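You operate a simulated robot arm through the tools that you are given. There is no shell and no other tool. Be economical: measure what you need, move in short steps, check, and stop when the job is done.

Carry out the task below with a simulated two-armed robot. There is one attempt and no reset: what you move stays moved.

JOB
Load rod two as the switch test card says and run five strokes.
Fine: one weight; the old one goes on the weight plate; set the card's speed and reset the counts before the run.

It is judged by the outcome, as a careful person would: the job done as asked, and still so three seconds after it is handed in. It fails if anything else is knocked over, pushed out of place, dropped, spilled or broken.

ROBOT AND FRAMES
Two 7-joint arms with two-finger grippers on one trunk, on a base that drives. Base frame: it is fixed to the floor where the robot stands at the start and does not move with it; the origin is under the middle of the robot, x ahead of it, y to its left, z up. Units: mm, degrees, N and s.
The left shoulder is at the start at [21, 175, 1504], the right one opposite. With the tool pointing down near the work surface each hand reaches from about 100 to 700 mm from the robot's upright axis, wherever it stands, measured 20 degrees to its own side. Places, roughly: black switch [1500, 0, 750]; blue preset button [600, -200, 1000]; copper knob [700, 100, 1600]; count display two [700, -100, 1100]; panel speed dial [800, -200, 1000]; red power switch [500, -200, 1000]; red switch [1250, 0, 750]; rod two [700, 100, 1300]; slide knob four [900, 0, 1100]; slide knob one [600, 0, 1100]; slide knob three [800, 0, 1100]; slide knob two [700, 0, 1100]; top of the weight plate [1300, -200, 800]; weight [1500, -250, 750]; yellow reset button [700, -200, 1000]. Payload 2.94 kg a hand.
The tool frame of a hand sits at the grasp point between the pads (the TCP): z along the fingers, y along the line on which they close. The tips reach 30 mm beyond it. The gripper opens to 138 mm. The gripper's body begins 109 mm behind the TCP.
Orientation is that of the tool frame in the base frame, as a unit quaternion [w, x, y, z]. With the fingers straight down and closing along the base's y, the tool's x points along the base's -x, its y along +y and its z along -z.

CONTROLS
- The arms move only by the tool send_rows. It takes "left_increments", "right_increments" or both (then of equal length, played together; a hand with none holds still); each is one flat list of numbers, 7 for each row, row after row: the shift along the base's x, y, z in mm, then the turn, a rotation vector about the base's x, y, z in degrees, then the opening, from 0 (shut) to 1 (fully open). In form: [dx, dy, dz, wx, wy, wz, grip, dx, dy, dz, wx, wy, wz, grip, ...]. A call has 1 to 8 rows; each row is the pose to reach, as a shift and turn from the pose commanded when the call began. Rows are played at 5 a second. More than 50 mm and 8.6 degrees between two rows, or a gripper value outside its range, and nothing of the call is played. Where a pose cannot be reached the arm comes as near as it can. A force on the tool above 40 N (or 10 N above the force at the start of the call, whichever is more), or a blocked arm, ends the call early, and 0.2 s more pass. The fingers move at their own pace and stop on an object; they squeeze with about 33 N. The grip force told is the motor's: it shows also when the fingers shut on nothing. Time passes only in rows, and 0.2 s behind the last, so rows that repeat a pose let the fingers close. The reply holds the time, the measured pose of the TCP, the force on the tool along the base axes, the opening and the grip force, in the units named above and with some noise, with the torque about the TCP (base axes, N m) and any sound that the robot's microphone picked up.
- Cameras (640 x 400 px; columns grow to the right, rows downward): "scene" is now at [56.1, -18.4, 1974.5]; the picture's right is [-0.23, -0.97, 0.00], its down [-0.74, 0.18, -0.64] and it looks along [0.63, -0.15, -0.77] (base axes); focal length 251 px, centre (320, 200). "left" rides on the left gripper at [71, -19, -146] in its tool frame; the picture's right is [0.26, 0.97, 0.00], its down [-0.85, 0.23, -0.48] and it looks along [-0.46, 0.12, 0.88] (tool axes); focal length 280 px, centre (320, 200). "right" rides on the right gripper at [71, 19, -146] in its tool frame; the picture's right is [-0.26, 0.97, 0.00], its down [-0.85, -0.23, -0.48] and it looks along [-0.46, -0.13, 0.88] (tool axes); focal length 280 px, centre (320, 200). There is no depth. A picture from a camera that has moved, and an enlarged one, comes with that camera's place and axes in the base frame and with its lens.
- get_image(camera): a new picture of that camera. The clock stands still meanwhile.
- slide_trunk(by): slides the trunk up (or, below 0, down) by that many mm; the arms and the scene camera ride with it, the base frame stays. It gives what a move gives, with no picture.
- drive_base(legs): drives the robot by 1 to 6 legs, each [ahead, turn to the left] in mm and degrees, along the robot's own axes; the way and the turn of a leg run together, so that a leg with both is an arc; at most 1500 mm and 180 degrees a leg. The arms and the cameras ride along, it lands a little off, and it stops where it bumps. It gives what a move gives.
- aim_head(pan, tilt): turns the head with the scene camera to pan (to the left, within 120 degrees either way) and tilt (down, from -29 to 69), counted from straight ahead of the robot. It gives what a move gives.
- close_up(camera, box): a new picture of the part [left, top, right, bottom] of that camera's present view, enlarged. The clock stands still meanwhile.
- close_job(): hands the job in; it is judged then, once.

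Work in short steps. Places have to be worked out from the pictures, the camera data and where the tool is seen: move nearer, look again, correct. Check each grasp and each placing, and mend what went wrong. You have 120 turns and 92 pictures in all, those below and enlarged ones among them. Open the grippers and draw the arms clear of the work before you hand the job in, unless the task says otherwise; then end with one line.

The tools are called as name(argument=value, ...) on one line, values as JSON. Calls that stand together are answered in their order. send_rows: Moves the arms, as the interface text tells. Its arguments: {"type":"object","properties":{"left_increments":{"type":"array","items":{"type":"number"}},"right_increments":{"type":"array","items":{"type":"number"}}},"required":[]} The other tools are called the same way: slide_trunk (by) slides the trunk up or down; drive_base (legs) drives the base; aim_head (pan, tilt) turns the head that bears the scene camera; get_image (camera) takes a picture; close_up (camera, box) takes an enlarged picture of a part of a camera's view; close_job () hands the job in.

At the start:

```text
time: 0.0
left_ee_pos: [483.9, 164.2, 1556.4]
left_tcp_rot: [0.001, -0.001, 1.0, -0.001]
left_wrist_force: [0.0, 0.8, -0.1]
left_torque: [0.02, -0.02, -0.02]
left_gripper_width: 138.0
left_grasp_force: 0.0
right_ee_pos: [486.8, -332.8, 1563.3]
right_tcp_rot: [0.0, 0.0, 1.0, -0.001]
right_wrist_force: [0.3, 0.1, -0.4]
right_torque: [-0.02, -0.01, 0.02]
right_gripper_width: 138.1
right_grasp_force: 0.1
trunk travel left (down, up): [-675.0, 59.0]
robot x, y, heading: [-0.0, 1.7, -0.1]
head pan, tilt: [-13.6, 49.9]
```

scene: 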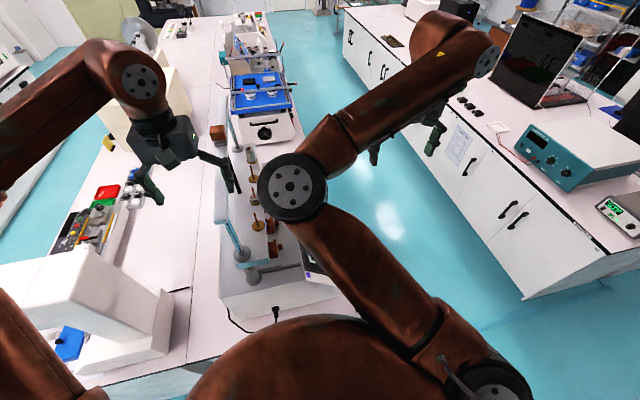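
right: 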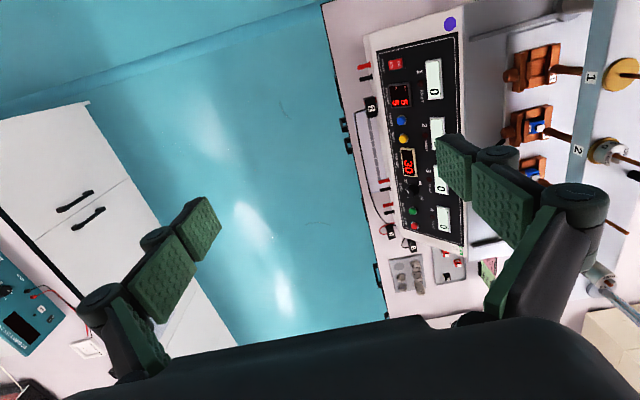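
left: 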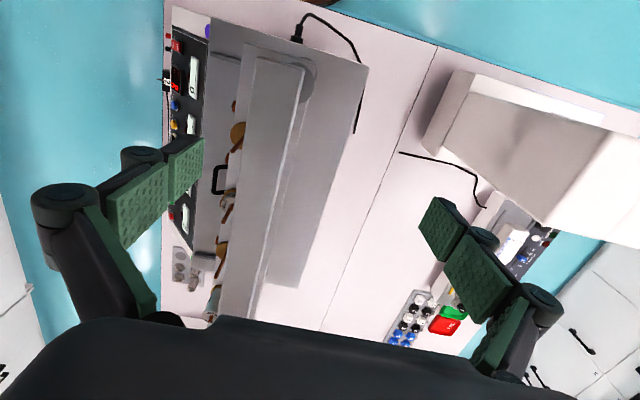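

The right camera sees the panel and rods well. I enlarge it to read the panel, and look for the test card.

close_up(camera="right", box=[320, 0, 640, 300])

close_up(camera="scene", box=[160, 0, 340, 130])

close_up(camera="scene", box=[200, 130, 350, 320])

```text
1.33 times, centred on (480, 150) of right
camera zoom: at [414.6, -311.3, 1709.7], right [0.26, 0.97, 0.0], down [0.85, -0.23, 0.48], along [0.46, -0.13, -0.88], focal length 374 px, centre (107, 267)
```

zoom: 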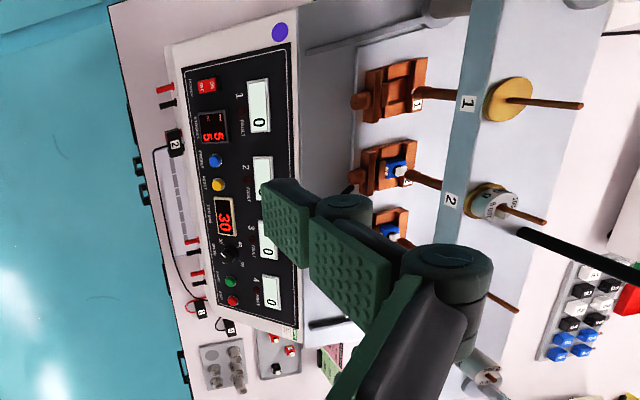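

```text
3.08 times, centred on (250, 65) of scene
camera zoom: at [56.1, -18.4, 1974.5], right [-0.23, -0.97, 0.0], down [-0.74, 0.18, -0.64], along [0.63, -0.15, -0.77], focal length 773 px, centre (535, 615)
```

zoom: 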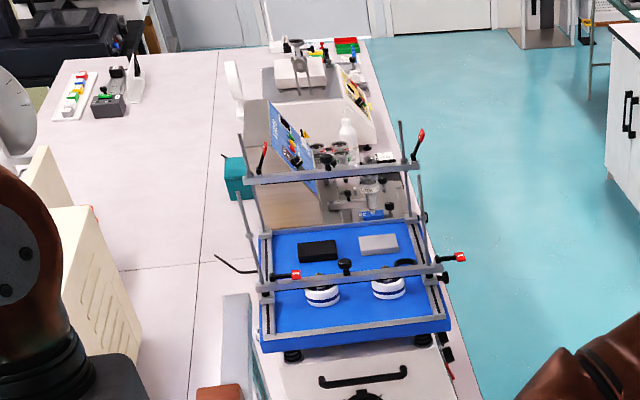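

```text
2.11 times, centred on (275, 225) of scene
camera zoom: at [56.1, -18.4, 1974.5], right [-0.23, -0.97, 0.0], down [-0.74, 0.18, -0.64], along [0.63, -0.15, -0.77], focal length 529 px, centre (415, 147)
```

zoom: 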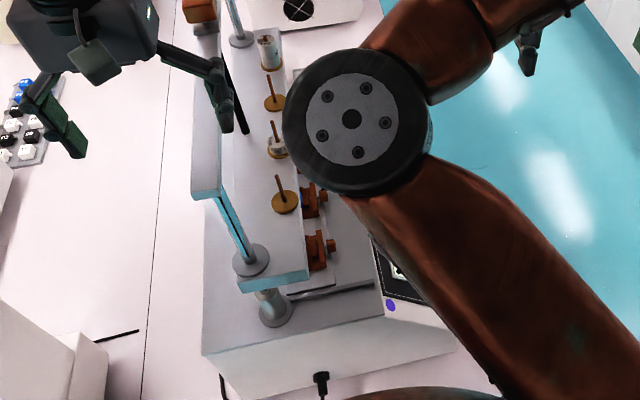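

I look for the card: one sheet hangs on the right bench front, and there are papers near the panel.

close_up(camera="scene", box=[435, 110, 485, 175])

close_up(camera="right", box=[340, 40, 500, 290])

aim_head(pan=-60, tilt=45)

get_image(camera="scene")

```text
6.15 times, centred on (460, 142) of scene
camera zoom: at [56.1, -18.4, 1974.5], right [-0.23, -0.97, 0.0], down [-0.74, 0.18, -0.64], along [0.63, -0.15, -0.77], focal length 1546 px, centre (-542, 554)
```

zoom: 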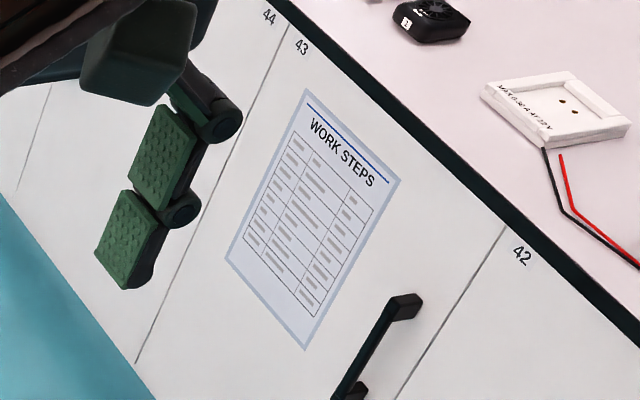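

```text
1.60 times, centred on (420, 165) of right
camera zoom: at [414.6, -311.3, 1709.7], right [0.26, 0.97, 0.0], down [0.85, -0.23, 0.48], along [0.46, -0.13, -0.88], focal length 449 px, centre (160, 256)
```

zoom: 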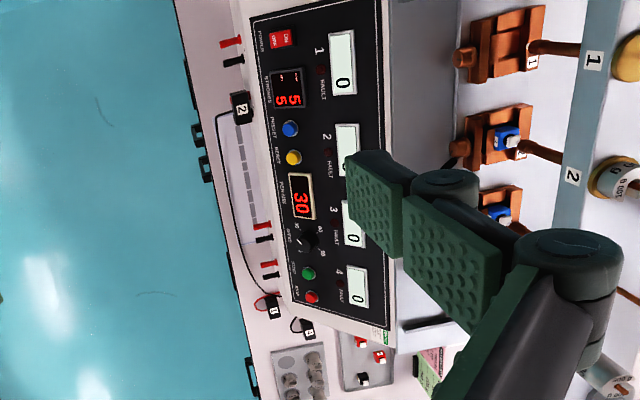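

```text
time: 1.1
left_ee_pos: [484.6, 164.1, 1556.3]
left_tcp_rot: [0.0, 0.0, 1.0, -0.001]
left_wrist_force: [-0.5, 0.2, 0.2]
left_torque: [0.01, -0.03, 0.02]
left_gripper_width: 138.3
left_grasp_force: 0.1
right_ee_pos: [485.5, -333.0, 1563.8]
right_tcp_rot: [0.0, 0.0, 1.0, 0.0]
right_wrist_force: [-0.2, -0.1, -0.5]
right_torque: [0.01, 0.0, 0.0]
right_gripper_width: 138.0
right_grasp_force: 0.0
trunk travel left (down, up): [-675.0, 59.0]
robot x, y, heading: [-1.3, 2.2, 0.0]
head pan, tilt: [-60.0, 45.0]
```

```text
83 pictures are left
camera scene: at [21.8, -70.6, 1981.3], right [-0.87, -0.5, 0.0], down [-0.35, 0.61, -0.71], along [0.35, -0.61, -0.71], focal length 251 px, centre (320, 200)
```

scene: 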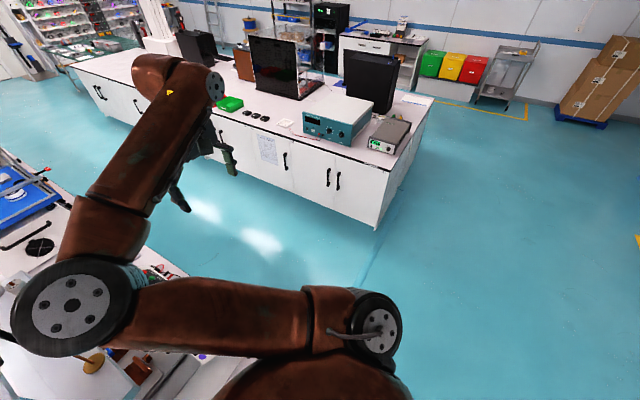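

The aisle right of the table is free (opposite bench front at about y=-1650). I look at the far side of the table for weights, cards and the copper knob.

aim_head(pan=-5, tilt=30)

get_image(camera="scene")

```text
time: 2.4
left_ee_pos: [484.2, 163.1, 1557.7]
left_tcp_rot: [0.0, 0.0, 1.0, -0.001]
left_wrist_force: [0.4, 0.1, -0.4]
left_torque: [0.05, -0.03, 0.02]
left_gripper_width: 138.3
left_grasp_force: 0.1
right_ee_pos: [486.9, -332.1, 1563.8]
right_tcp_rot: [0.0, 0.001, 1.0, 0.0]
right_wrist_force: [-0.5, 0.5, -0.4]
right_torque: [-0.02, 0.0, 0.02]
right_gripper_width: 138.0
right_grasp_force: 0.2
trunk travel left (down, up): [-675.0, 59.0]
robot x, y, heading: [-1.7, -0.0, 0.1]
head pan, tilt: [-5.0, 30.0]
```

```text
82 pictures are left
camera scene: at [71.2, -8.2, 2003.9], right [-0.09, -1.0, 0.0], down [-0.5, 0.04, -0.87], along [0.86, -0.08, -0.5], focal length 251 px, centre (320, 200)
```

scene: 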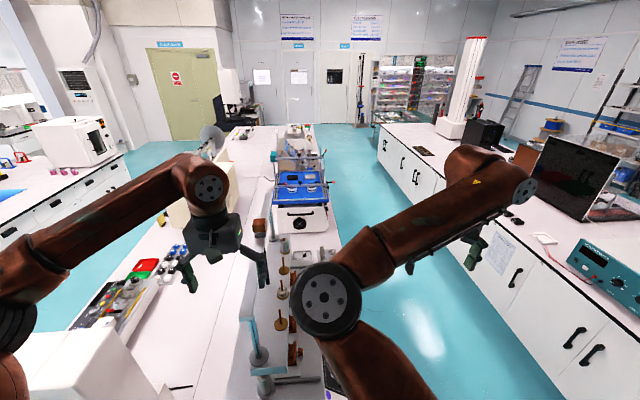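

The way is clear. I drive round into the aisle to face the machine's panel from y about -800, with the arms high.

drive_base(legs=[[0, -90], [850, 0], [0, 90], [750, 0], [0, 90]])

aim_head(pan=0, tilt=50)

get_image(camera="scene")

```text
time: 22.0
left_ee_pos: [593.7, -364.7, 1557.5]
left_tcp_rot: [0.001, -0.706, 0.708, -0.001]
left_wrist_force: [0.7, -0.1, 0.0]
left_torque: [0.01, 0.01, 0.01]
left_gripper_width: 138.2
left_grasp_force: 0.1
right_ee_pos: [1088.4, -366.9, 1564.4]
right_tcp_rot: [0.001, -0.705, 0.709, 0.0]
right_wrist_force: [-1.0, -0.2, -0.2]
right_torque: [-0.01, -0.02, 0.03]
right_gripper_width: 137.9
right_grasp_force: 0.0
trunk travel left (down, up): [-675.0, 59.0]
robot x, y, heading: [752.4, -853.5, 89.4]
head pan, tilt: [-5.0, 30.0]
```

```text
time: 22.9
left_ee_pos: [592.6, -364.4, 1558.8]
left_tcp_rot: [0.001, -0.705, 0.709, 0.0]
left_wrist_force: [0.0, 0.4, 0.4]
left_torque: [-0.02, -0.02, 0.01]
left_gripper_width: 137.9
left_grasp_force: 0.0
right_ee_pos: [1089.1, -364.9, 1564.6]
right_tcp_rot: [0.0, -0.705, 0.709, 0.0]
right_wrist_force: [-0.5, -0.2, -0.3]
right_torque: [0.01, 0.01, 0.03]
right_gripper_width: 138.2
right_grasp_force: 0.0
trunk travel left (down, up): [-675.0, 59.0]
robot x, y, heading: [752.7, -849.7, 89.8]
head pan, tilt: [0.0, 50.0]
```

```text
81 pictures are left
camera scene: at [752.9, -792.0, 1974.5], right [1.0, -0.01, 0.0], down [0.0, -0.77, -0.64], along [0.0, 0.64, -0.77], focal length 251 px, centre (320, 200)
```

scene: 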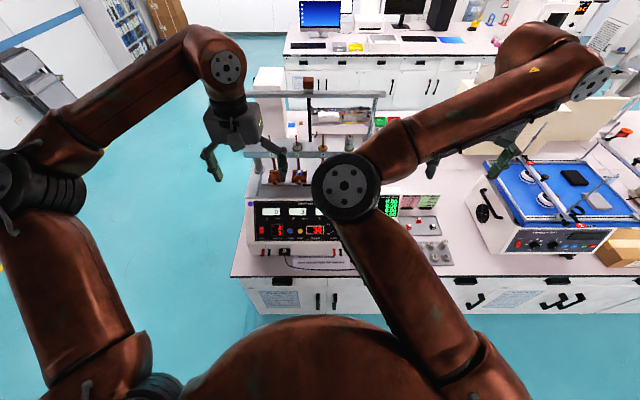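

Now the machine faces me. I zoom in on the machine, the cards to its right, and the weight area.

close_up(camera="scene", box=[240, 70, 400, 170])

close_up(camera="scene", box=[240, 170, 460, 307])

close_up(camera="scene", box=[460, 120, 640, 280])

```text
4.00 times, centred on (320, 120) of scene
camera zoom: at [752.9, -792.0, 1974.5], right [1.0, -0.01, 0.0], down [0.0, -0.77, -0.64], along [0.0, 0.64, -0.77], focal length 1005 px, centre (320, 520)
```

zoom: 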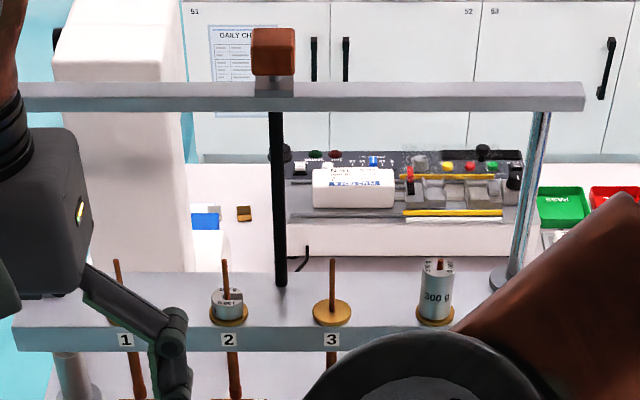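

```text
2.91 times, centred on (350, 238) of scene
camera zoom: at [752.9, -792.0, 1974.5], right [1.0, -0.01, 0.0], down [0.0, -0.77, -0.64], along [0.0, 0.64, -0.77], focal length 731 px, centre (233, 88)
```

zoom: 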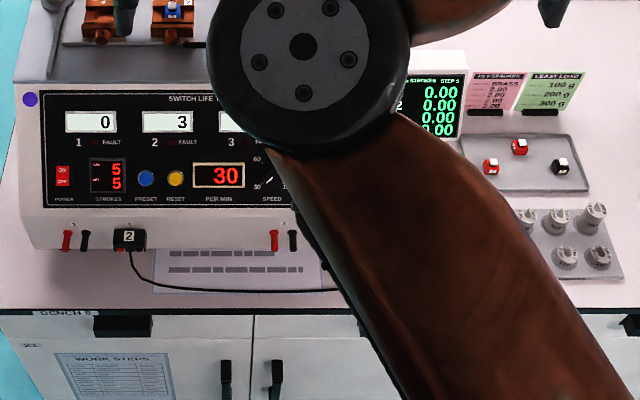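

```text
2.50 times, centred on (550, 200) of scene
camera zoom: at [752.9, -792.0, 1974.5], right [1.0, -0.01, 0.0], down [0.0, -0.77, -0.64], along [0.0, 0.64, -0.77], focal length 628 px, centre (-255, 200)
```

zoom: 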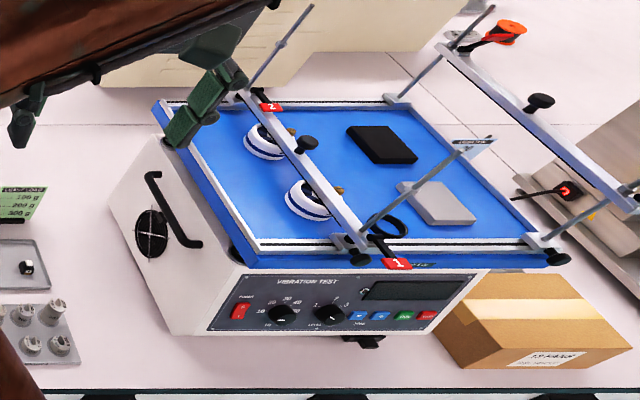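

Cards with loads stand right of the machine. The right gripper camera may see them; I look.

get_image(camera="right")

get_image(camera="left")

```text
77 pictures are left
camera right: at [1067.9, -435.0, 1709.8], right [-0.96, 0.27, 0.0], down [0.24, 0.85, 0.48], along [0.13, 0.46, -0.88], focal length 280 px, centre (320, 200)
```

right: 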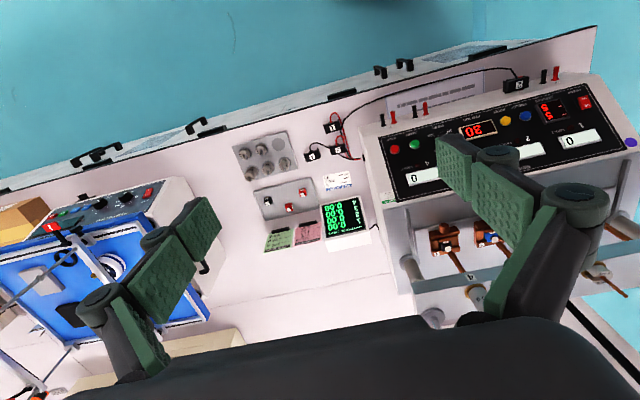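

```text
76 pictures are left
camera left: at [610.3, -436.9, 1702.1], right [-0.97, -0.26, 0.0], down [-0.23, 0.85, 0.48], along [-0.12, 0.46, -0.88], focal length 280 px, centre (320, 200)
```

left: 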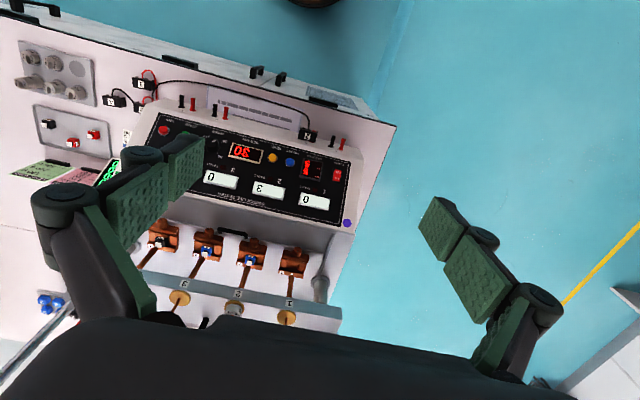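

I shift right along the aisle to look at cards and weight tray with the head camera.

drive_base(legs=[[0, -90], [600, 0], [0, 90]])

aim_head(pan=0, tilt=50)

get_image(camera="scene")

```text
time: 33.9
left_ee_pos: [1194.6, -362.4, 1556.8]
left_tcp_rot: [0.0, 0.708, -0.706, 0.0]
left_wrist_force: [-0.8, 0.4, -0.2]
left_torque: [-0.02, 0.0, -0.01]
left_gripper_width: 138.1
left_grasp_force: 0.1
right_ee_pos: [1691.0, -359.5, 1562.4]
right_tcp_rot: [0.0, -0.707, 0.707, 0.001]
right_wrist_force: [-0.3, -0.3, 0.5]
right_torque: [0.03, 0.03, -0.03]
right_gripper_width: 138.2
right_grasp_force: 0.0
trunk travel left (down, up): [-675.0, 59.0]
robot x, y, heading: [1358.0, -847.9, 90.0]
head pan, tilt: [0.0, 50.0]
```

```text
time: 34.5
left_ee_pos: [1194.4, -362.8, 1557.2]
left_tcp_rot: [-0.001, 0.708, -0.707, 0.0]
left_wrist_force: [0.3, 0.3, -0.2]
left_torque: [-0.02, -0.01, -0.01]
left_gripper_width: 137.9
left_grasp_force: 0.0
right_ee_pos: [1690.2, -360.1, 1563.9]
right_tcp_rot: [0.001, -0.707, 0.707, 0.0]
right_wrist_force: [-0.1, -0.4, 0.0]
right_torque: [0.03, 0.02, 0.02]
right_gripper_width: 137.7
right_grasp_force: 0.1
trunk travel left (down, up): [-675.0, 59.0]
robot x, y, heading: [1355.9, -847.5, 90.3]
head pan, tilt: [0.0, 50.0]
```

```text
75 pictures are left
camera scene: at [1357.6, -788.9, 1974.4], right [1.0, 0.0, 0.0], down [0.0, -0.77, -0.64], along [0.0, 0.64, -0.77], focal length 251 px, centre (320, 200)
```

scene: 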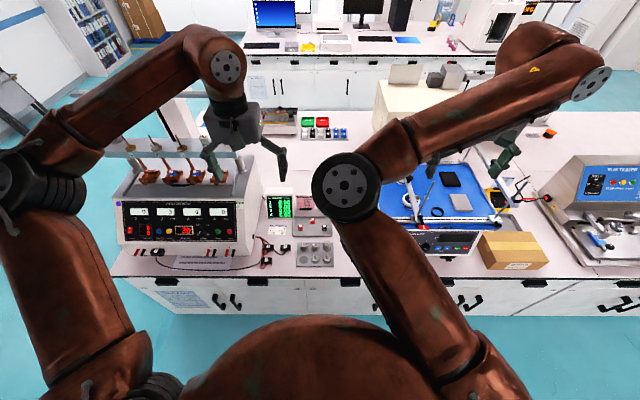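

Cards and tray are visible; I enlarge.

close_up(camera="scene", box=[250, 185, 350, 275])

close_up(camera="scene", box=[110, 130, 260, 270])

```text
4.44 times, centred on (300, 230) of scene
camera zoom: at [1357.6, -788.9, 1974.4], right [1.0, 0.0, 0.0], down [0.0, -0.77, -0.64], along [0.0, 0.64, -0.77], focal length 1117 px, centre (409, 67)
```

zoom: 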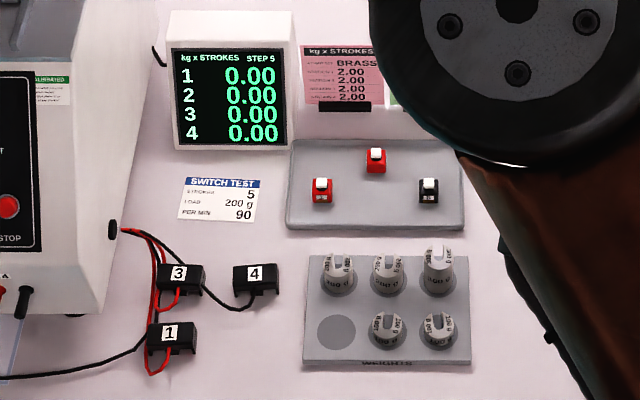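

```text
2.86 times, centred on (185, 200) of scene
camera zoom: at [1357.6, -788.9, 1974.4], right [1.0, 0.0, 0.0], down [0.0, -0.77, -0.64], along [0.0, 0.64, -0.77], focal length 718 px, centre (706, 200)
```

zoom: 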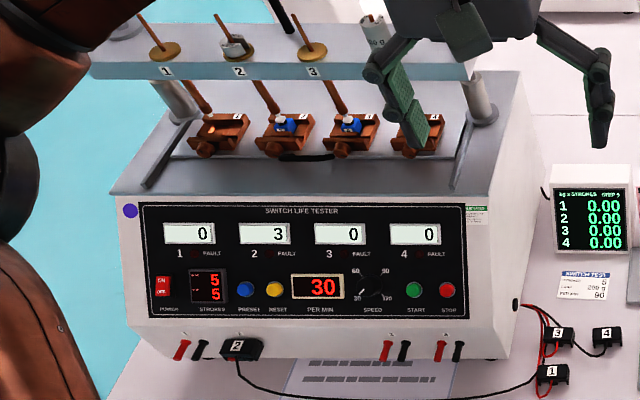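

The card reads: 5 strokes, 200 g, 90 per min. Counter two shows 3, speed 30, one free place on the weight plate. I move to about (1000, -650), from where the left arm should reach rod, dial and plate.

drive_base(legs=[[0, 90], [356, 0], [0, -90], [190, 0]])

aim_head(pan=0, tilt=58)

get_image(camera="scene")

get_image(camera="left")

```text
time: 45.6
left_ee_pos: [845.1, -175.6, 1560.8]
left_tcp_rot: [0.002, -0.703, 0.711, 0.002]
left_wrist_force: [0.3, 0.5, -0.1]
left_torque: [-0.09, 0.01, 0.04]
left_gripper_width: 138.0
left_grasp_force: 0.0
right_ee_pos: [1340.2, -178.7, 1566.1]
right_tcp_rot: [0.002, -0.702, 0.712, 0.001]
right_wrist_force: [0.1, 0.6, 0.0]
right_torque: [-0.1, 0.0, -0.03]
right_gripper_width: 138.0
right_grasp_force: 0.1
trunk travel left (down, up): [-675.0, 59.0]
robot x, y, heading: [1005.8, -653.5, 89.2]
head pan, tilt: [0.0, 50.0]
```

```text
time: 46.3
left_ee_pos: [845.2, -176.6, 1561.2]
left_tcp_rot: [0.002, -0.703, 0.711, 0.002]
left_wrist_force: [0.9, -0.1, 0.0]
left_torque: [-0.05, 0.01, 0.02]
left_gripper_width: 138.0
left_grasp_force: 0.1
right_ee_pos: [1340.9, -180.4, 1567.2]
right_tcp_rot: [0.003, -0.702, 0.712, 0.003]
right_wrist_force: [-0.6, 0.9, -0.5]
right_torque: [-0.05, -0.02, -0.04]
right_gripper_width: 138.3
right_grasp_force: 0.0
trunk travel left (down, up): [-675.0, 59.0]
robot x, y, heading: [1002.9, -656.3, 89.4]
head pan, tilt: [0.0, 58.0]
```

```text
72 pictures are left
camera scene: at [1003.4, -597.7, 1964.2], right [1.0, -0.01, 0.0], down [-0.01, -0.85, -0.53], along [0.01, 0.53, -0.85], focal length 251 px, centre (320, 200)
```

scene: 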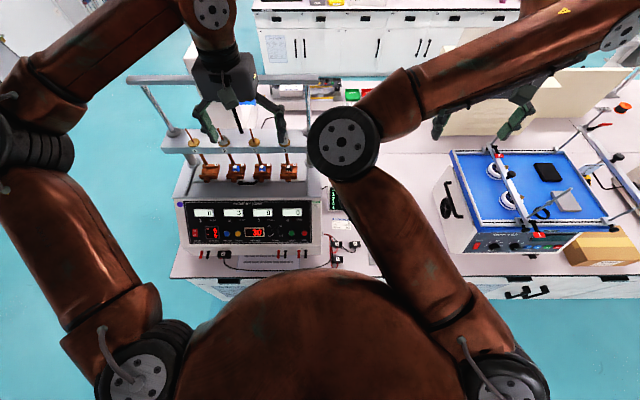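

```text
71 pictures are left
camera left: at [862.6, -249.7, 1705.1], right [-0.97, -0.25, 0.0], down [-0.22, 0.85, 0.48], along [-0.12, 0.47, -0.88], focal length 280 px, centre (320, 200)
```

left: 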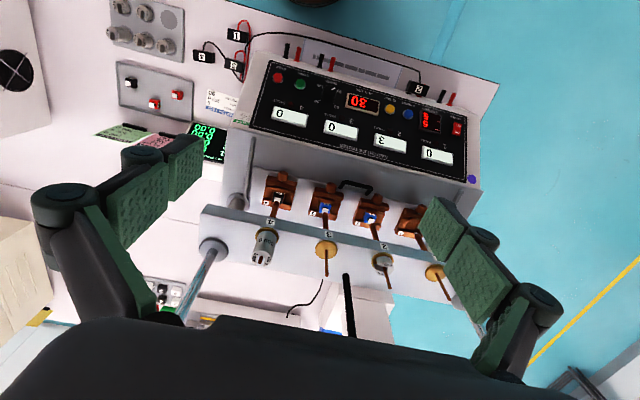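

The left camera has a nice view. I enlarge the rods and the panel.

close_up(camera="left", box=[200, 160, 480, 340])

close_up(camera="left", box=[260, 40, 480, 180])

close_up(camera="left", box=[90, 0, 240, 160])

```text
2.22 times, centred on (340, 250) of left
camera zoom: at [862.6, -249.7, 1705.1], right [-0.97, -0.25, 0.0], down [-0.22, 0.85, 0.48], along [-0.12, 0.47, -0.88], focal length 623 px, centre (276, 89)
```

zoom: 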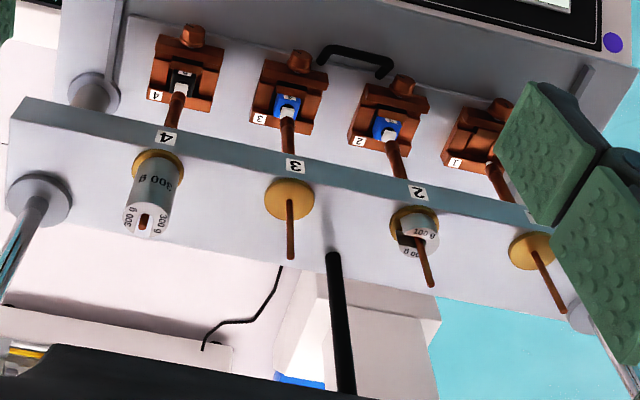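

```text
2.86 times, centred on (370, 110) of left
camera zoom: at [862.6, -249.7, 1705.1], right [-0.97, -0.25, 0.0], down [-0.22, 0.85, 0.48], along [-0.12, 0.47, -0.88], focal length 801 px, centre (177, 457)
```

zoom: 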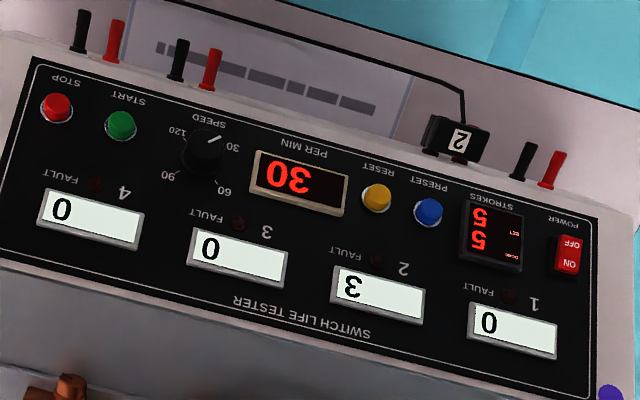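

```text
2.50 times, centred on (165, 80) of left
camera zoom: at [862.6, -249.7, 1705.1], right [-0.97, -0.25, 0.0], down [-0.22, 0.85, 0.48], along [-0.12, 0.47, -0.88], focal length 701 px, centre (708, 500)
```

zoom: 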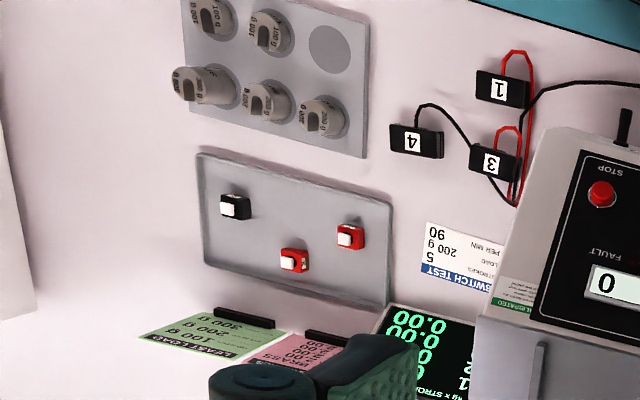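

Rod two tip computes to about (660, 68, 1363), disc top z≈1295, with a 100 g slotted weight (about 24 mm high) on it; a crossbar runs behind at y≈143, z≈1470. I bring the left hand above it, tilted 30° to keep the wrist clear of the crossbar.

send_rows(left_increments=[-23, 26, -14, 7.5, 0, 0, 0.5, -46, 52, -28, 15, 0, 0, 0.5, -69, 78, -42, 22.5, 0, 0, 0.5, -92, 104, -56, 30, 0, 0, 0.5, -115, 130, -70, 30, 0, 0, 0.5, -138, 156, -84, 30, 0, 0, 0.5, -161, 182, -98, 30, 0, 0, 0.5, -184, 208, -112, 30, 0, 0, 0.5])

get_image(camera="left")

get_image(camera="scene")

```text
time: 48.1
left_ee_pos: [659.8, 32.1, 1448.7]
left_tcp_rot: [0.184, -0.678, 0.687, 0.185]
left_wrist_force: [-1.0, 0.2, 0.4]
left_torque: [-0.02, -0.06, -0.02]
left_gripper_width: 69.0
left_grasp_force: 0.0
right_ee_pos: [1339.3, -180.5, 1567.9]
right_tcp_rot: [0.004, -0.702, 0.712, 0.002]
right_wrist_force: [-0.9, 0.0, -0.8]
right_torque: [0.01, -0.05, -0.01]
right_gripper_width: 138.1
right_grasp_force: 0.1
trunk travel left (down, up): [-675.0, 59.0]
robot x, y, heading: [1000.8, -655.6, 89.2]
head pan, tilt: [0.0, 58.0]
```

```text
67 pictures are left
camera left: at [676.2, -105.3, 1537.2], right [-0.97, -0.21, -0.13], down [-0.22, 0.49, 0.84], along [-0.12, 0.84, -0.53], focal length 280 px, centre (320, 200)
```

left: 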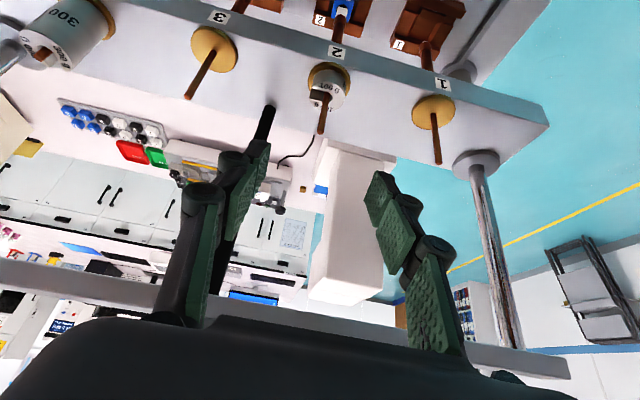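

```text
66 pictures are left
camera scene: at [1001.8, -602.1, 1964.2], right [1.0, -0.01, 0.0], down [-0.01, -0.85, -0.53], along [0.01, 0.53, -0.85], focal length 251 px, centre (320, 200)
```

scene: 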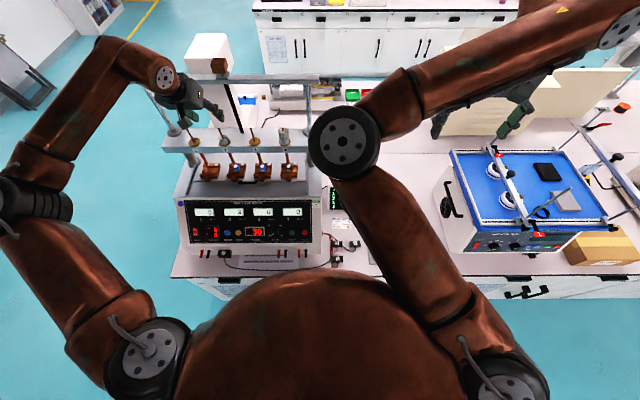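

I enlarge to measure disc and weight.

close_up(camera="left", box=[280, 40, 380, 150])

```text
3.64 times, centred on (330, 95) of left
camera zoom: at [676.2, -105.3, 1537.2], right [-0.97, -0.21, -0.13], down [-0.22, 0.49, 0.84], along [-0.12, 0.84, -0.53], focal length 1020 px, centre (284, 582)
```

zoom: 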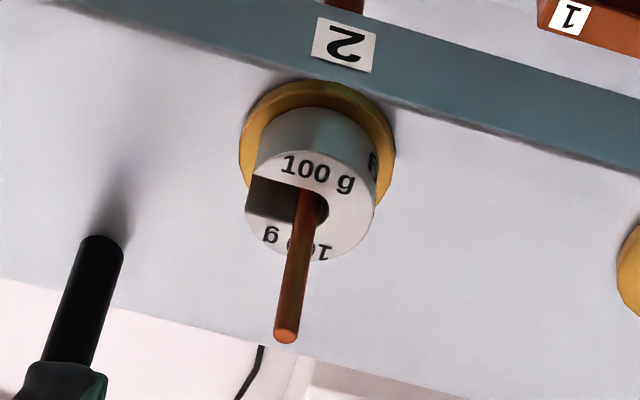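

Weight: Ø≈35 mm, z 1296–1320, slot toward +x. I descend to TCP (660, 54, 1333) so the tips stay just above the brass disc.

send_rows(left_increments=[0, 22, -30, 0, 0, 0, 0.5, 0, 22, -70, 0, 0, 0, 0.5, 0, 22, -100, 0, 0, 0, 0.5, 0, 22, -116, 0, 0, 0, 0.5, 0, 22, -116, 0, 0, 0, 0.5])

get_image(camera="left")

```text
time: 49.3
left_ee_pos: [660.0, 51.8, 1334.3]
left_tcp_rot: [0.185, -0.678, 0.686, 0.188]
left_wrist_force: [-1.0, -1.1, -0.5]
left_torque: [0.03, 0.0, -0.02]
left_gripper_width: 68.7
left_grasp_force: 0.1
right_ee_pos: [1341.1, -181.4, 1567.3]
right_tcp_rot: [0.003, -0.702, 0.712, 0.003]
right_wrist_force: [0.3, -0.4, 0.0]
right_torque: [-0.02, 0.02, 0.0]
right_gripper_width: 138.2
right_grasp_force: 0.1
trunk travel left (down, up): [-675.0, 59.0]
robot x, y, heading: [1004.4, -652.9, 89.4]
head pan, tilt: [0.0, 58.0]
```

```text
64 pictures are left
camera left: at [678.2, -84.2, 1421.2], right [-0.97, -0.21, -0.13], down [-0.22, 0.49, 0.84], along [-0.12, 0.84, -0.52], focal length 280 px, centre (320, 200)
```

left: 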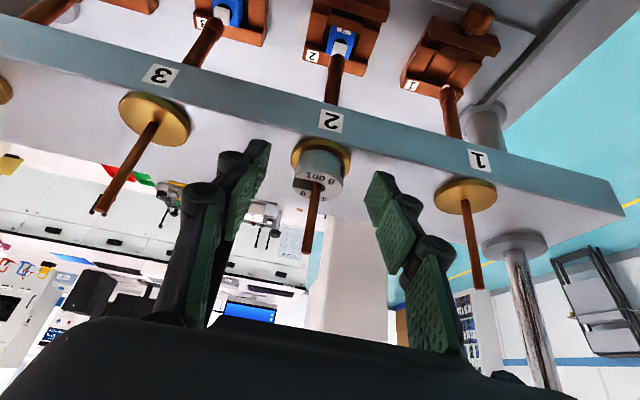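

Weight sits midway between the tips. I close the fingers.

send_rows(left_increments=[0, 0, 0, 0, 0, 0, 0.35, 0, 0, 0, 0, 0, 0, 0.2, 0, 0, 0, 0, 0, 0, 0.1, 0, 0, 0, 0, 0, 0, 0.1, 0, 0, 0, 0, 0, 0, 0.1])

get_image(camera="left")

```text
time: 50.5
left_ee_pos: [660.7, 50.6, 1331.7]
left_tcp_rot: [0.186, -0.677, 0.687, 0.185]
left_wrist_force: [0.4, 0.1, 0.8]
left_torque: [-0.03, -0.04, -0.01]
left_gripper_width: 31.7
left_grasp_force: 32.9
right_ee_pos: [1341.0, -180.6, 1567.3]
right_tcp_rot: [0.003, -0.702, 0.712, 0.002]
right_wrist_force: [-0.2, -0.7, -0.1]
right_torque: [-0.03, 0.0, 0.03]
right_gripper_width: 137.9
right_grasp_force: 0.0
trunk travel left (down, up): [-675.0, 59.0]
robot x, y, heading: [1002.8, -652.7, 89.5]
head pan, tilt: [0.0, 58.0]
```

```text
63 pictures are left
camera left: at [678.7, -83.8, 1421.5], right [-0.97, -0.22, -0.13], down [-0.22, 0.49, 0.84], along [-0.12, 0.84, -0.52], focal length 280 px, centre (320, 200)
```

left: 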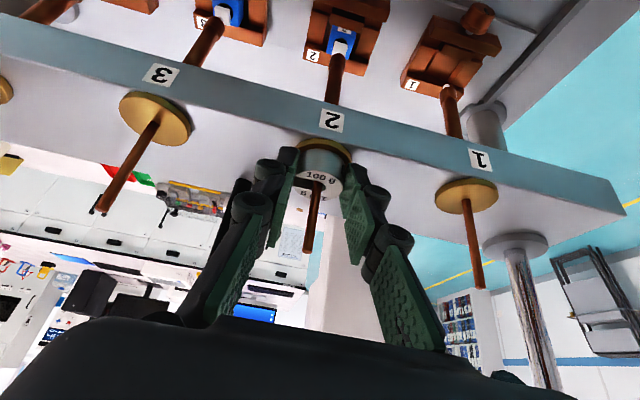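

Grip holds at 31.7 mm. I lift straight up above the rod tip.

send_rows(left_increments=[0, 0, 15, 0, 0, 0, 0.1, 0, 0, 35, 0, 0, 0, 0.1, 0, 0, 60, 0, 0, 0, 0.1, 0, 0, 90, 0, 0, 0, 0.1, 0, 0, 110, 0, 0, 0, 0.1, 0, 0, 110, 0, 0, 0, 0.1])

get_image(camera="left")

```text
time: 51.9
left_ee_pos: [660.7, 53.3, 1441.7]
left_tcp_rot: [0.185, -0.678, 0.687, 0.186]
left_wrist_force: [-1.1, 0.3, -2.0]
left_torque: [-0.03, 0.02, 0.01]
left_gripper_width: 31.5
left_grasp_force: 32.8
right_ee_pos: [1340.9, -180.9, 1567.7]
right_tcp_rot: [0.003, -0.702, 0.712, 0.003]
right_wrist_force: [0.3, -0.2, -0.1]
right_torque: [0.0, -0.03, 0.04]
right_gripper_width: 138.0
right_grasp_force: 0.1
trunk travel left (down, up): [-675.0, 59.0]
robot x, y, heading: [1001.7, -655.1, 89.5]
head pan, tilt: [0.0, 58.0]
```

```text
62 pictures are left
camera left: at [678.0, -82.9, 1531.0], right [-0.97, -0.22, -0.13], down [-0.22, 0.49, 0.84], along [-0.12, 0.84, -0.53], focal length 280 px, centre (320, 200)
```

left: 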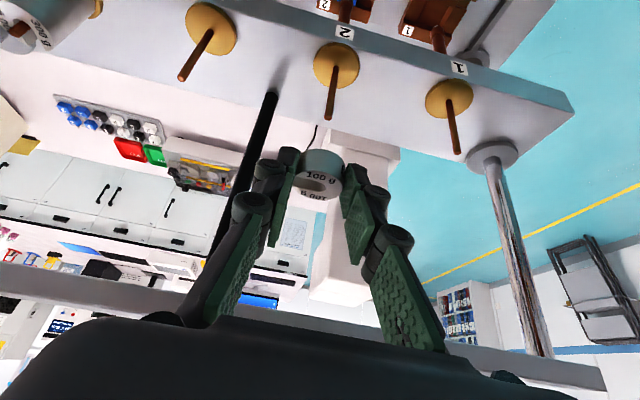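

The 100 g weight is held and clear. I draw the hand back toward the robot before driving to the weight plate.

send_rows(left_increments=[0, -40, 10, 0, 0, 0, 0.1, 20, -80, 20, 0, 0, 0, 0.1, 45, -120, 30, 0, 0, 0, 0.1, 75, -155, 40, 0, 0, 0, 0.1, 110, -185, 50, 0, 0, 0, 0.1, 145, -215, 60, 0, 0, 0, 0.1, 180, -245, 70, 0, 0, 0, 0.1])

drive_base(legs=[[-60, 0], [0, -90], [480, 0], [0, 90], [60, 0]])

get_image(camera="left")

get_image(camera="scene")

```text
time: 53.5
left_ee_pos: [844.3, -194.6, 1514.6]
left_tcp_rot: [0.185, -0.678, 0.686, 0.187]
left_wrist_force: [0.2, -0.6, -0.3]
left_torque: [-0.01, 0.04, 0.02]
left_gripper_width: 31.7
left_grasp_force: 33.3
right_ee_pos: [1342.5, -181.9, 1565.8]
right_tcp_rot: [0.003, -0.702, 0.712, 0.004]
right_wrist_force: [0.8, 0.2, -0.1]
right_torque: [0.04, 0.02, 0.02]
right_gripper_width: 138.1
right_grasp_force: 0.0
trunk travel left (down, up): [-675.0, 59.0]
robot x, y, heading: [1003.6, -653.9, 89.4]
head pan, tilt: [0.0, 58.0]
```

```text
time: 65.2
left_ee_pos: [1333.2, -189.5, 1509.1]
left_tcp_rot: [0.184, -0.672, 0.693, 0.185]
left_wrist_force: [-0.9, 0.4, -1.1]
left_torque: [0.08, -0.03, -0.03]
left_gripper_width: 31.7
left_grasp_force: 33.1
right_ee_pos: [1833.7, -187.6, 1564.3]
right_tcp_rot: [0.0, -0.697, 0.717, 0.003]
right_wrist_force: [-0.1, -0.8, -0.3]
right_torque: [0.07, -0.02, 0.0]
right_gripper_width: 138.1
right_grasp_force: 0.0
trunk travel left (down, up): [-675.0, 59.0]
robot x, y, heading: [1490.5, -664.6, 87.9]
head pan, tilt: [0.0, 58.0]
```

```text
61 pictures are left
camera left: at [1348.7, -325.1, 1599.2], right [-0.97, -0.2, -0.12], down [-0.21, 0.5, 0.84], along [-0.1, 0.84, -0.53], focal length 280 px, centre (320, 200)
```

left: 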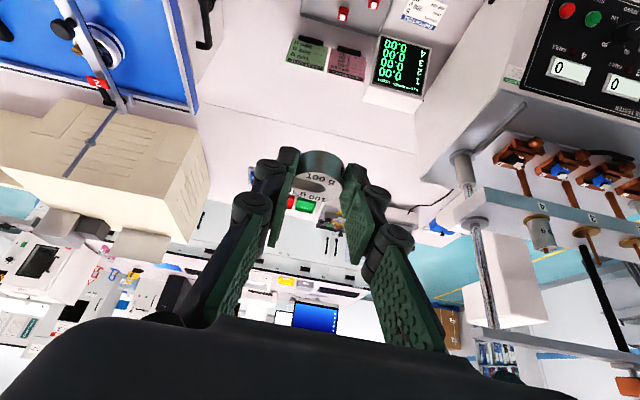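

```text
60 pictures are left
camera scene: at [1492.0, -544.9, 1966.8], right [1.0, -0.04, 0.0], down [-0.03, -0.87, -0.5], along [0.02, 0.5, -0.87], focal length 251 px, centre (320, 200)
```

scene: 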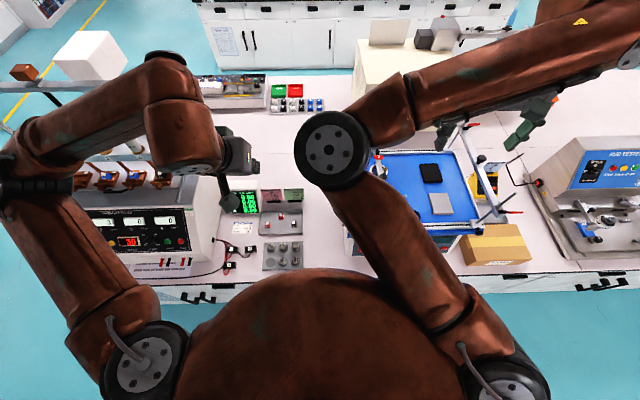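

I enlarge the weight plate to locate the free place and the labels.

close_up(camera="scene", box=[225, 180, 315, 275])

```text
4.21 times, centred on (270, 228) of scene
camera zoom: at [1492.0, -544.9, 1966.8], right [1.0, -0.04, 0.0], down [-0.03, -0.87, -0.5], along [0.02, 0.5, -0.87], focal length 1058 px, centre (530, 84)
```

zoom: 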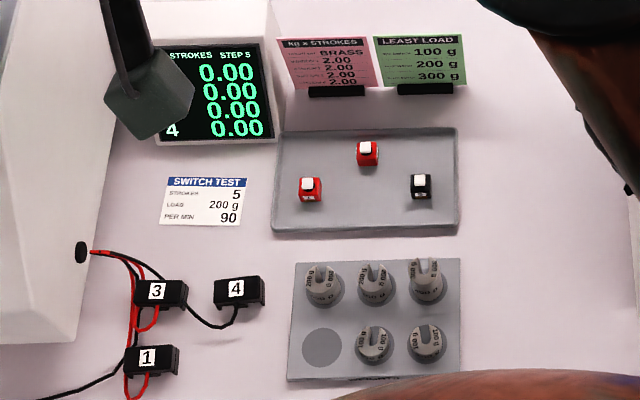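

Free place computes to about (1272, -201, 790). I lower the hand to about z 1110 above it and look with its camera.

send_rows(left_increments=[-8, -5, -48, 0, 0, 0, 0.1, -16, -10, -96, 0, 0, 0, 0.1, -24, -15, -144, 0, 0, 0, 0.1, -32, -20, -192, 0, 0, 0, 0.1, -40, -25, -240, 0, 0, 0, 0.1, -48, -30, -288, 0, 0, 0, 0.1, -56, -35, -336, 0, 0, 0, 0.1, -62, -38, -384, 0, 0, 0, 0.1])

get_image(camera="left")

get_image(camera="scene")

```text
time: 65.5
left_ee_pos: [1314.8, -317.2, 1495.6]
left_tcp_rot: [0.213, -0.661, 0.685, 0.223]
left_wrist_force: [1.9, 2.4, -1.6]
left_torque: [-0.23, 0.04, 0.04]
left_gripper_width: 31.4
left_grasp_force: 33.2
right_ee_pos: [1823.2, -323.9, 1584.0]
right_tcp_rot: [0.028, -0.698, 0.715, 0.039]
right_wrist_force: [-0.6, 3.0, 0.6]
right_torque: [-0.38, 0.02, -0.06]
right_gripper_width: 137.8
right_grasp_force: 0.0
trunk travel left (down, up): [-675.0, 59.0]
robot x, y, heading: [1490.9, -663.7, 87.8]
head pan, tilt: [0.0, 58.0]
stopped in row 1 (right hand): the arm was blocked; the commanded pose is now the measured one
```

```text
58 pictures are left
camera left: at [1331.2, -461.5, 1570.7], right [-0.97, -0.19, -0.13], down [-0.2, 0.41, 0.89], along [-0.11, 0.89, -0.44], focal length 280 px, centre (320, 200)
```

left: 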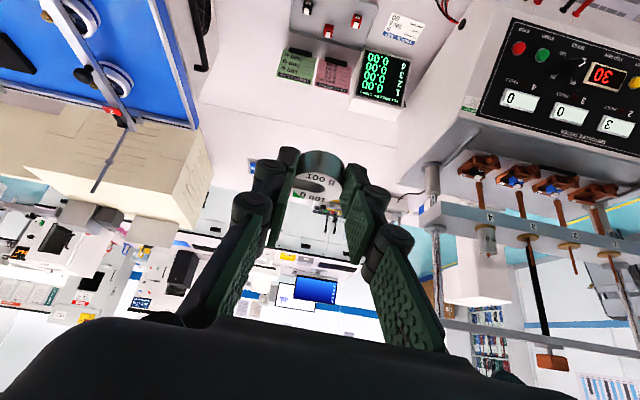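

```text
57 pictures are left
camera scene: at [1490.0, -605.8, 1964.3], right [1.0, -0.04, 0.0], down [-0.03, -0.85, -0.53], along [0.02, 0.53, -0.85], focal length 251 px, centre (320, 200)
```

scene: 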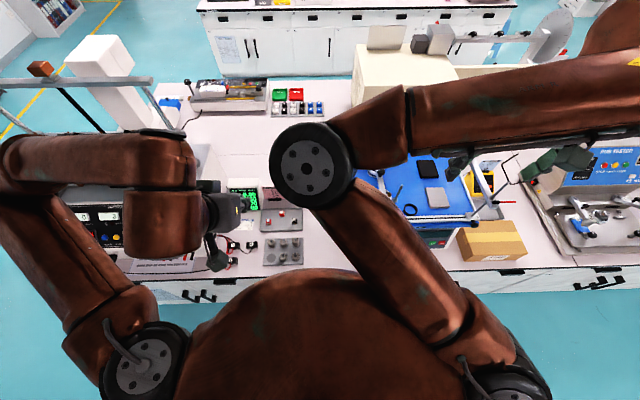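

Both arms swung together and the body seems to have rocked after the drive. I hold still a moment to let it settle and read again.

send_rows(left_increments=[0, 0, 0, 0, 0, 0, 0.1, 0, 0, 0, 0, 0, 0, 0.1, 0, 0, 0, 0, 0, 0, 0.1, 0, 0, 0, 0, 0, 0, 0.1, 0, 0, 0, 0, 0, 0, 0.1, 0, 0, 0, 0, 0, 0, 0.1, 0, 0, 0, 0, 0, 0, 0.1, 0, 0, 0, 0, 0, 0, 0.1])

get_image(camera="scene")

```text
time: 66.7
left_ee_pos: [1310.4, -347.6, 1502.7]
left_tcp_rot: [0.222, -0.668, 0.672, 0.23]
left_wrist_force: [0.6, 2.5, -1.4]
left_torque: [-0.23, 0.01, 0.03]
left_gripper_width: 31.4
left_grasp_force: 33.0
right_ee_pos: [1819.3, -365.2, 1584.9]
right_tcp_rot: [0.035, -0.699, 0.712, 0.053]
right_wrist_force: [-0.4, 2.5, -0.2]
right_torque: [-0.29, -0.02, -0.02]
right_gripper_width: 137.8
right_grasp_force: 0.0
trunk travel left (down, up): [-675.0, 59.0]
robot x, y, heading: [1488.8, -664.1, 87.7]
head pan, tilt: [0.0, 58.0]
stopped in row 5 (left hand): the arm was blocked; the commanded pose is now the measured one
```

```text
56 pictures are left
camera scene: at [1491.3, -588.8, 1965.1], right [1.0, -0.04, 0.0], down [-0.03, -0.85, -0.52], along [0.02, 0.52, -0.85], focal length 251 px, centre (320, 200)
```

scene: 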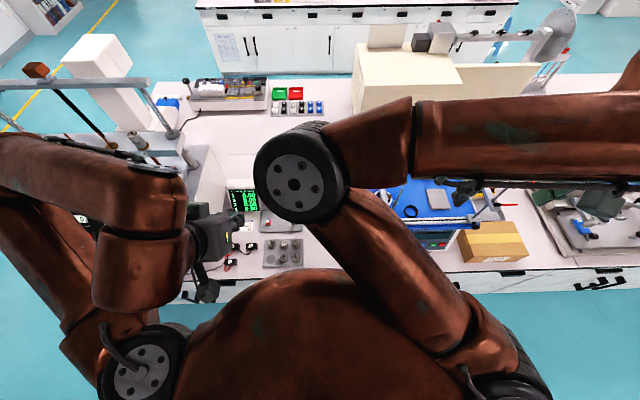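

The base may have bumped the bench. I back off 40 mm and read again.

drive_base(legs=[[-40, 0]])

send_rows(left_increments=[0, 0, 0, 0, 0, 0, 0.1, 0, 0, 0, 0, 0, 0, 0.1, 0, 0, 0, 0, 0, 0, 0.1, 0, 0, 0, 0, 0, 0, 0.1])

get_image(camera="scene")

```text
time: 67.6
left_ee_pos: [1312.2, -373.8, 1494.8]
left_tcp_rot: [0.215, -0.662, 0.681, 0.228]
left_wrist_force: [-0.1, 0.5, -0.5]
left_torque: [-0.03, 0.03, -0.02]
left_gripper_width: 31.7
left_grasp_force: 32.6
right_ee_pos: [1821.8, -381.4, 1583.9]
right_tcp_rot: [0.03, -0.699, 0.714, 0.043]
right_wrist_force: [-0.6, 0.4, 0.7]
right_torque: [-0.05, -0.04, -0.03]
right_gripper_width: 137.9
right_grasp_force: 0.0
trunk travel left (down, up): [-675.0, 59.0]
robot x, y, heading: [1486.4, -705.7, 87.8]
head pan, tilt: [0.0, 58.0]
```

```text
time: 68.6
left_ee_pos: [1310.6, -377.1, 1496.4]
left_tcp_rot: [0.215, -0.662, 0.681, 0.229]
left_wrist_force: [-0.4, 0.5, -0.9]
left_torque: [-0.02, -0.03, 0.03]
left_gripper_width: 31.5
left_grasp_force: 33.2
right_ee_pos: [1822.1, -384.8, 1584.1]
right_tcp_rot: [0.03, -0.699, 0.713, 0.044]
right_wrist_force: [0.1, -0.3, -0.5]
right_torque: [0.02, 0.02, 0.04]
right_gripper_width: 137.9
right_grasp_force: 0.1
trunk travel left (down, up): [-675.0, 59.0]
robot x, y, heading: [1486.9, -703.3, 87.9]
head pan, tilt: [0.0, 58.0]
```

```text
55 pictures are left
camera scene: at [1489.9, -656.2, 1964.3], right [1.0, -0.04, 0.0], down [-0.03, -0.85, -0.53], along [0.02, 0.53, -0.85], focal length 251 px, centre (320, 200)
```

scene: 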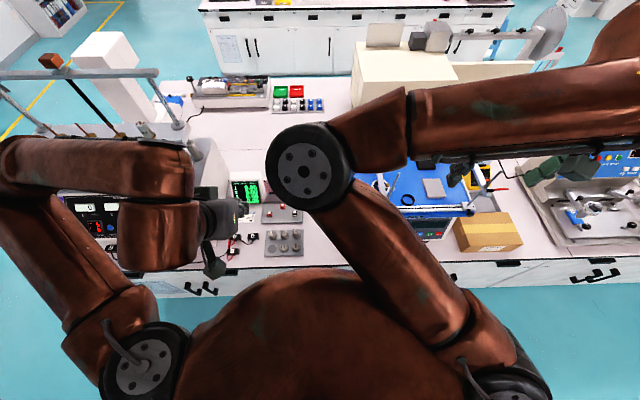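

Stable now. I move the left hand to above the free place and restore the 30° tilt.

send_rows(left_increments=[-5, 15, -46, -3, 0, 0, 0.1, -10, 30, -92, -6, 0, 0, 0.1, -15, 45, -138, -6, 0, 0, 0.1, -20, 60, -184, -6, 0, 0, 0.1, -25, 75, -230, -6, 0, 0, 0.1, -30, 90, -276, -6, 0, 0, 0.1, -35, 105, -322, -6, 0, 0, 0.1, -38, 120, -366, -6, 0, 0, 0.1])

get_image(camera="left")

get_image(camera="scene")

```text
time: 70.4
left_ee_pos: [1272.2, -255.0, 1129.2]
left_tcp_rot: [0.181, -0.672, 0.691, 0.192]
left_wrist_force: [-0.5, 0.2, -1.5]
left_torque: [-0.03, -0.04, 0.04]
left_gripper_width: 31.3
left_grasp_force: 32.7
left hand out of reach, approached as far as the arm can: row 1, 2, 3, 4
right_ee_pos: [1822.5, -383.4, 1585.3]
right_tcp_rot: [0.03, -0.7, 0.712, 0.044]
right_wrist_force: [-0.2, 0.5, -0.3]
right_torque: [0.01, -0.05, 0.02]
right_gripper_width: 137.8
right_grasp_force: 0.1
trunk travel left (down, up): [-675.0, 59.0]
robot x, y, heading: [1488.7, -706.6, 87.8]
head pan, tilt: [0.0, 58.0]
```

```text
54 pictures are left
camera left: at [1289.5, -391.7, 1217.1], right [-0.97, -0.2, -0.11], down [-0.2, 0.49, 0.85], along [-0.12, 0.85, -0.52], focal length 280 px, centre (320, 200)
```

left: 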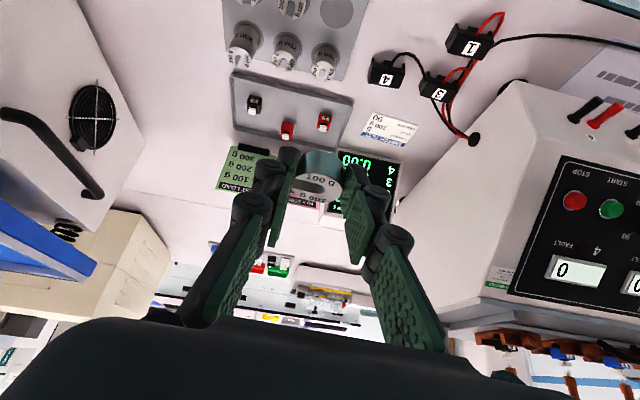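

```text
53 pictures are left
camera scene: at [1489.1, -654.6, 1964.2], right [1.0, -0.04, 0.0], down [-0.03, -0.85, -0.53], along [0.02, 0.53, -0.85], focal length 251 px, centre (320, 200)
```

scene: 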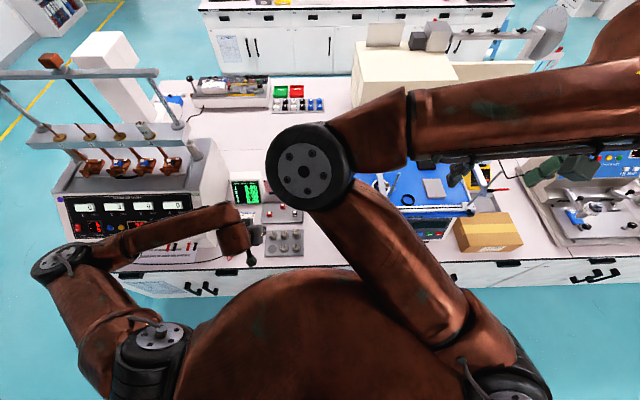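

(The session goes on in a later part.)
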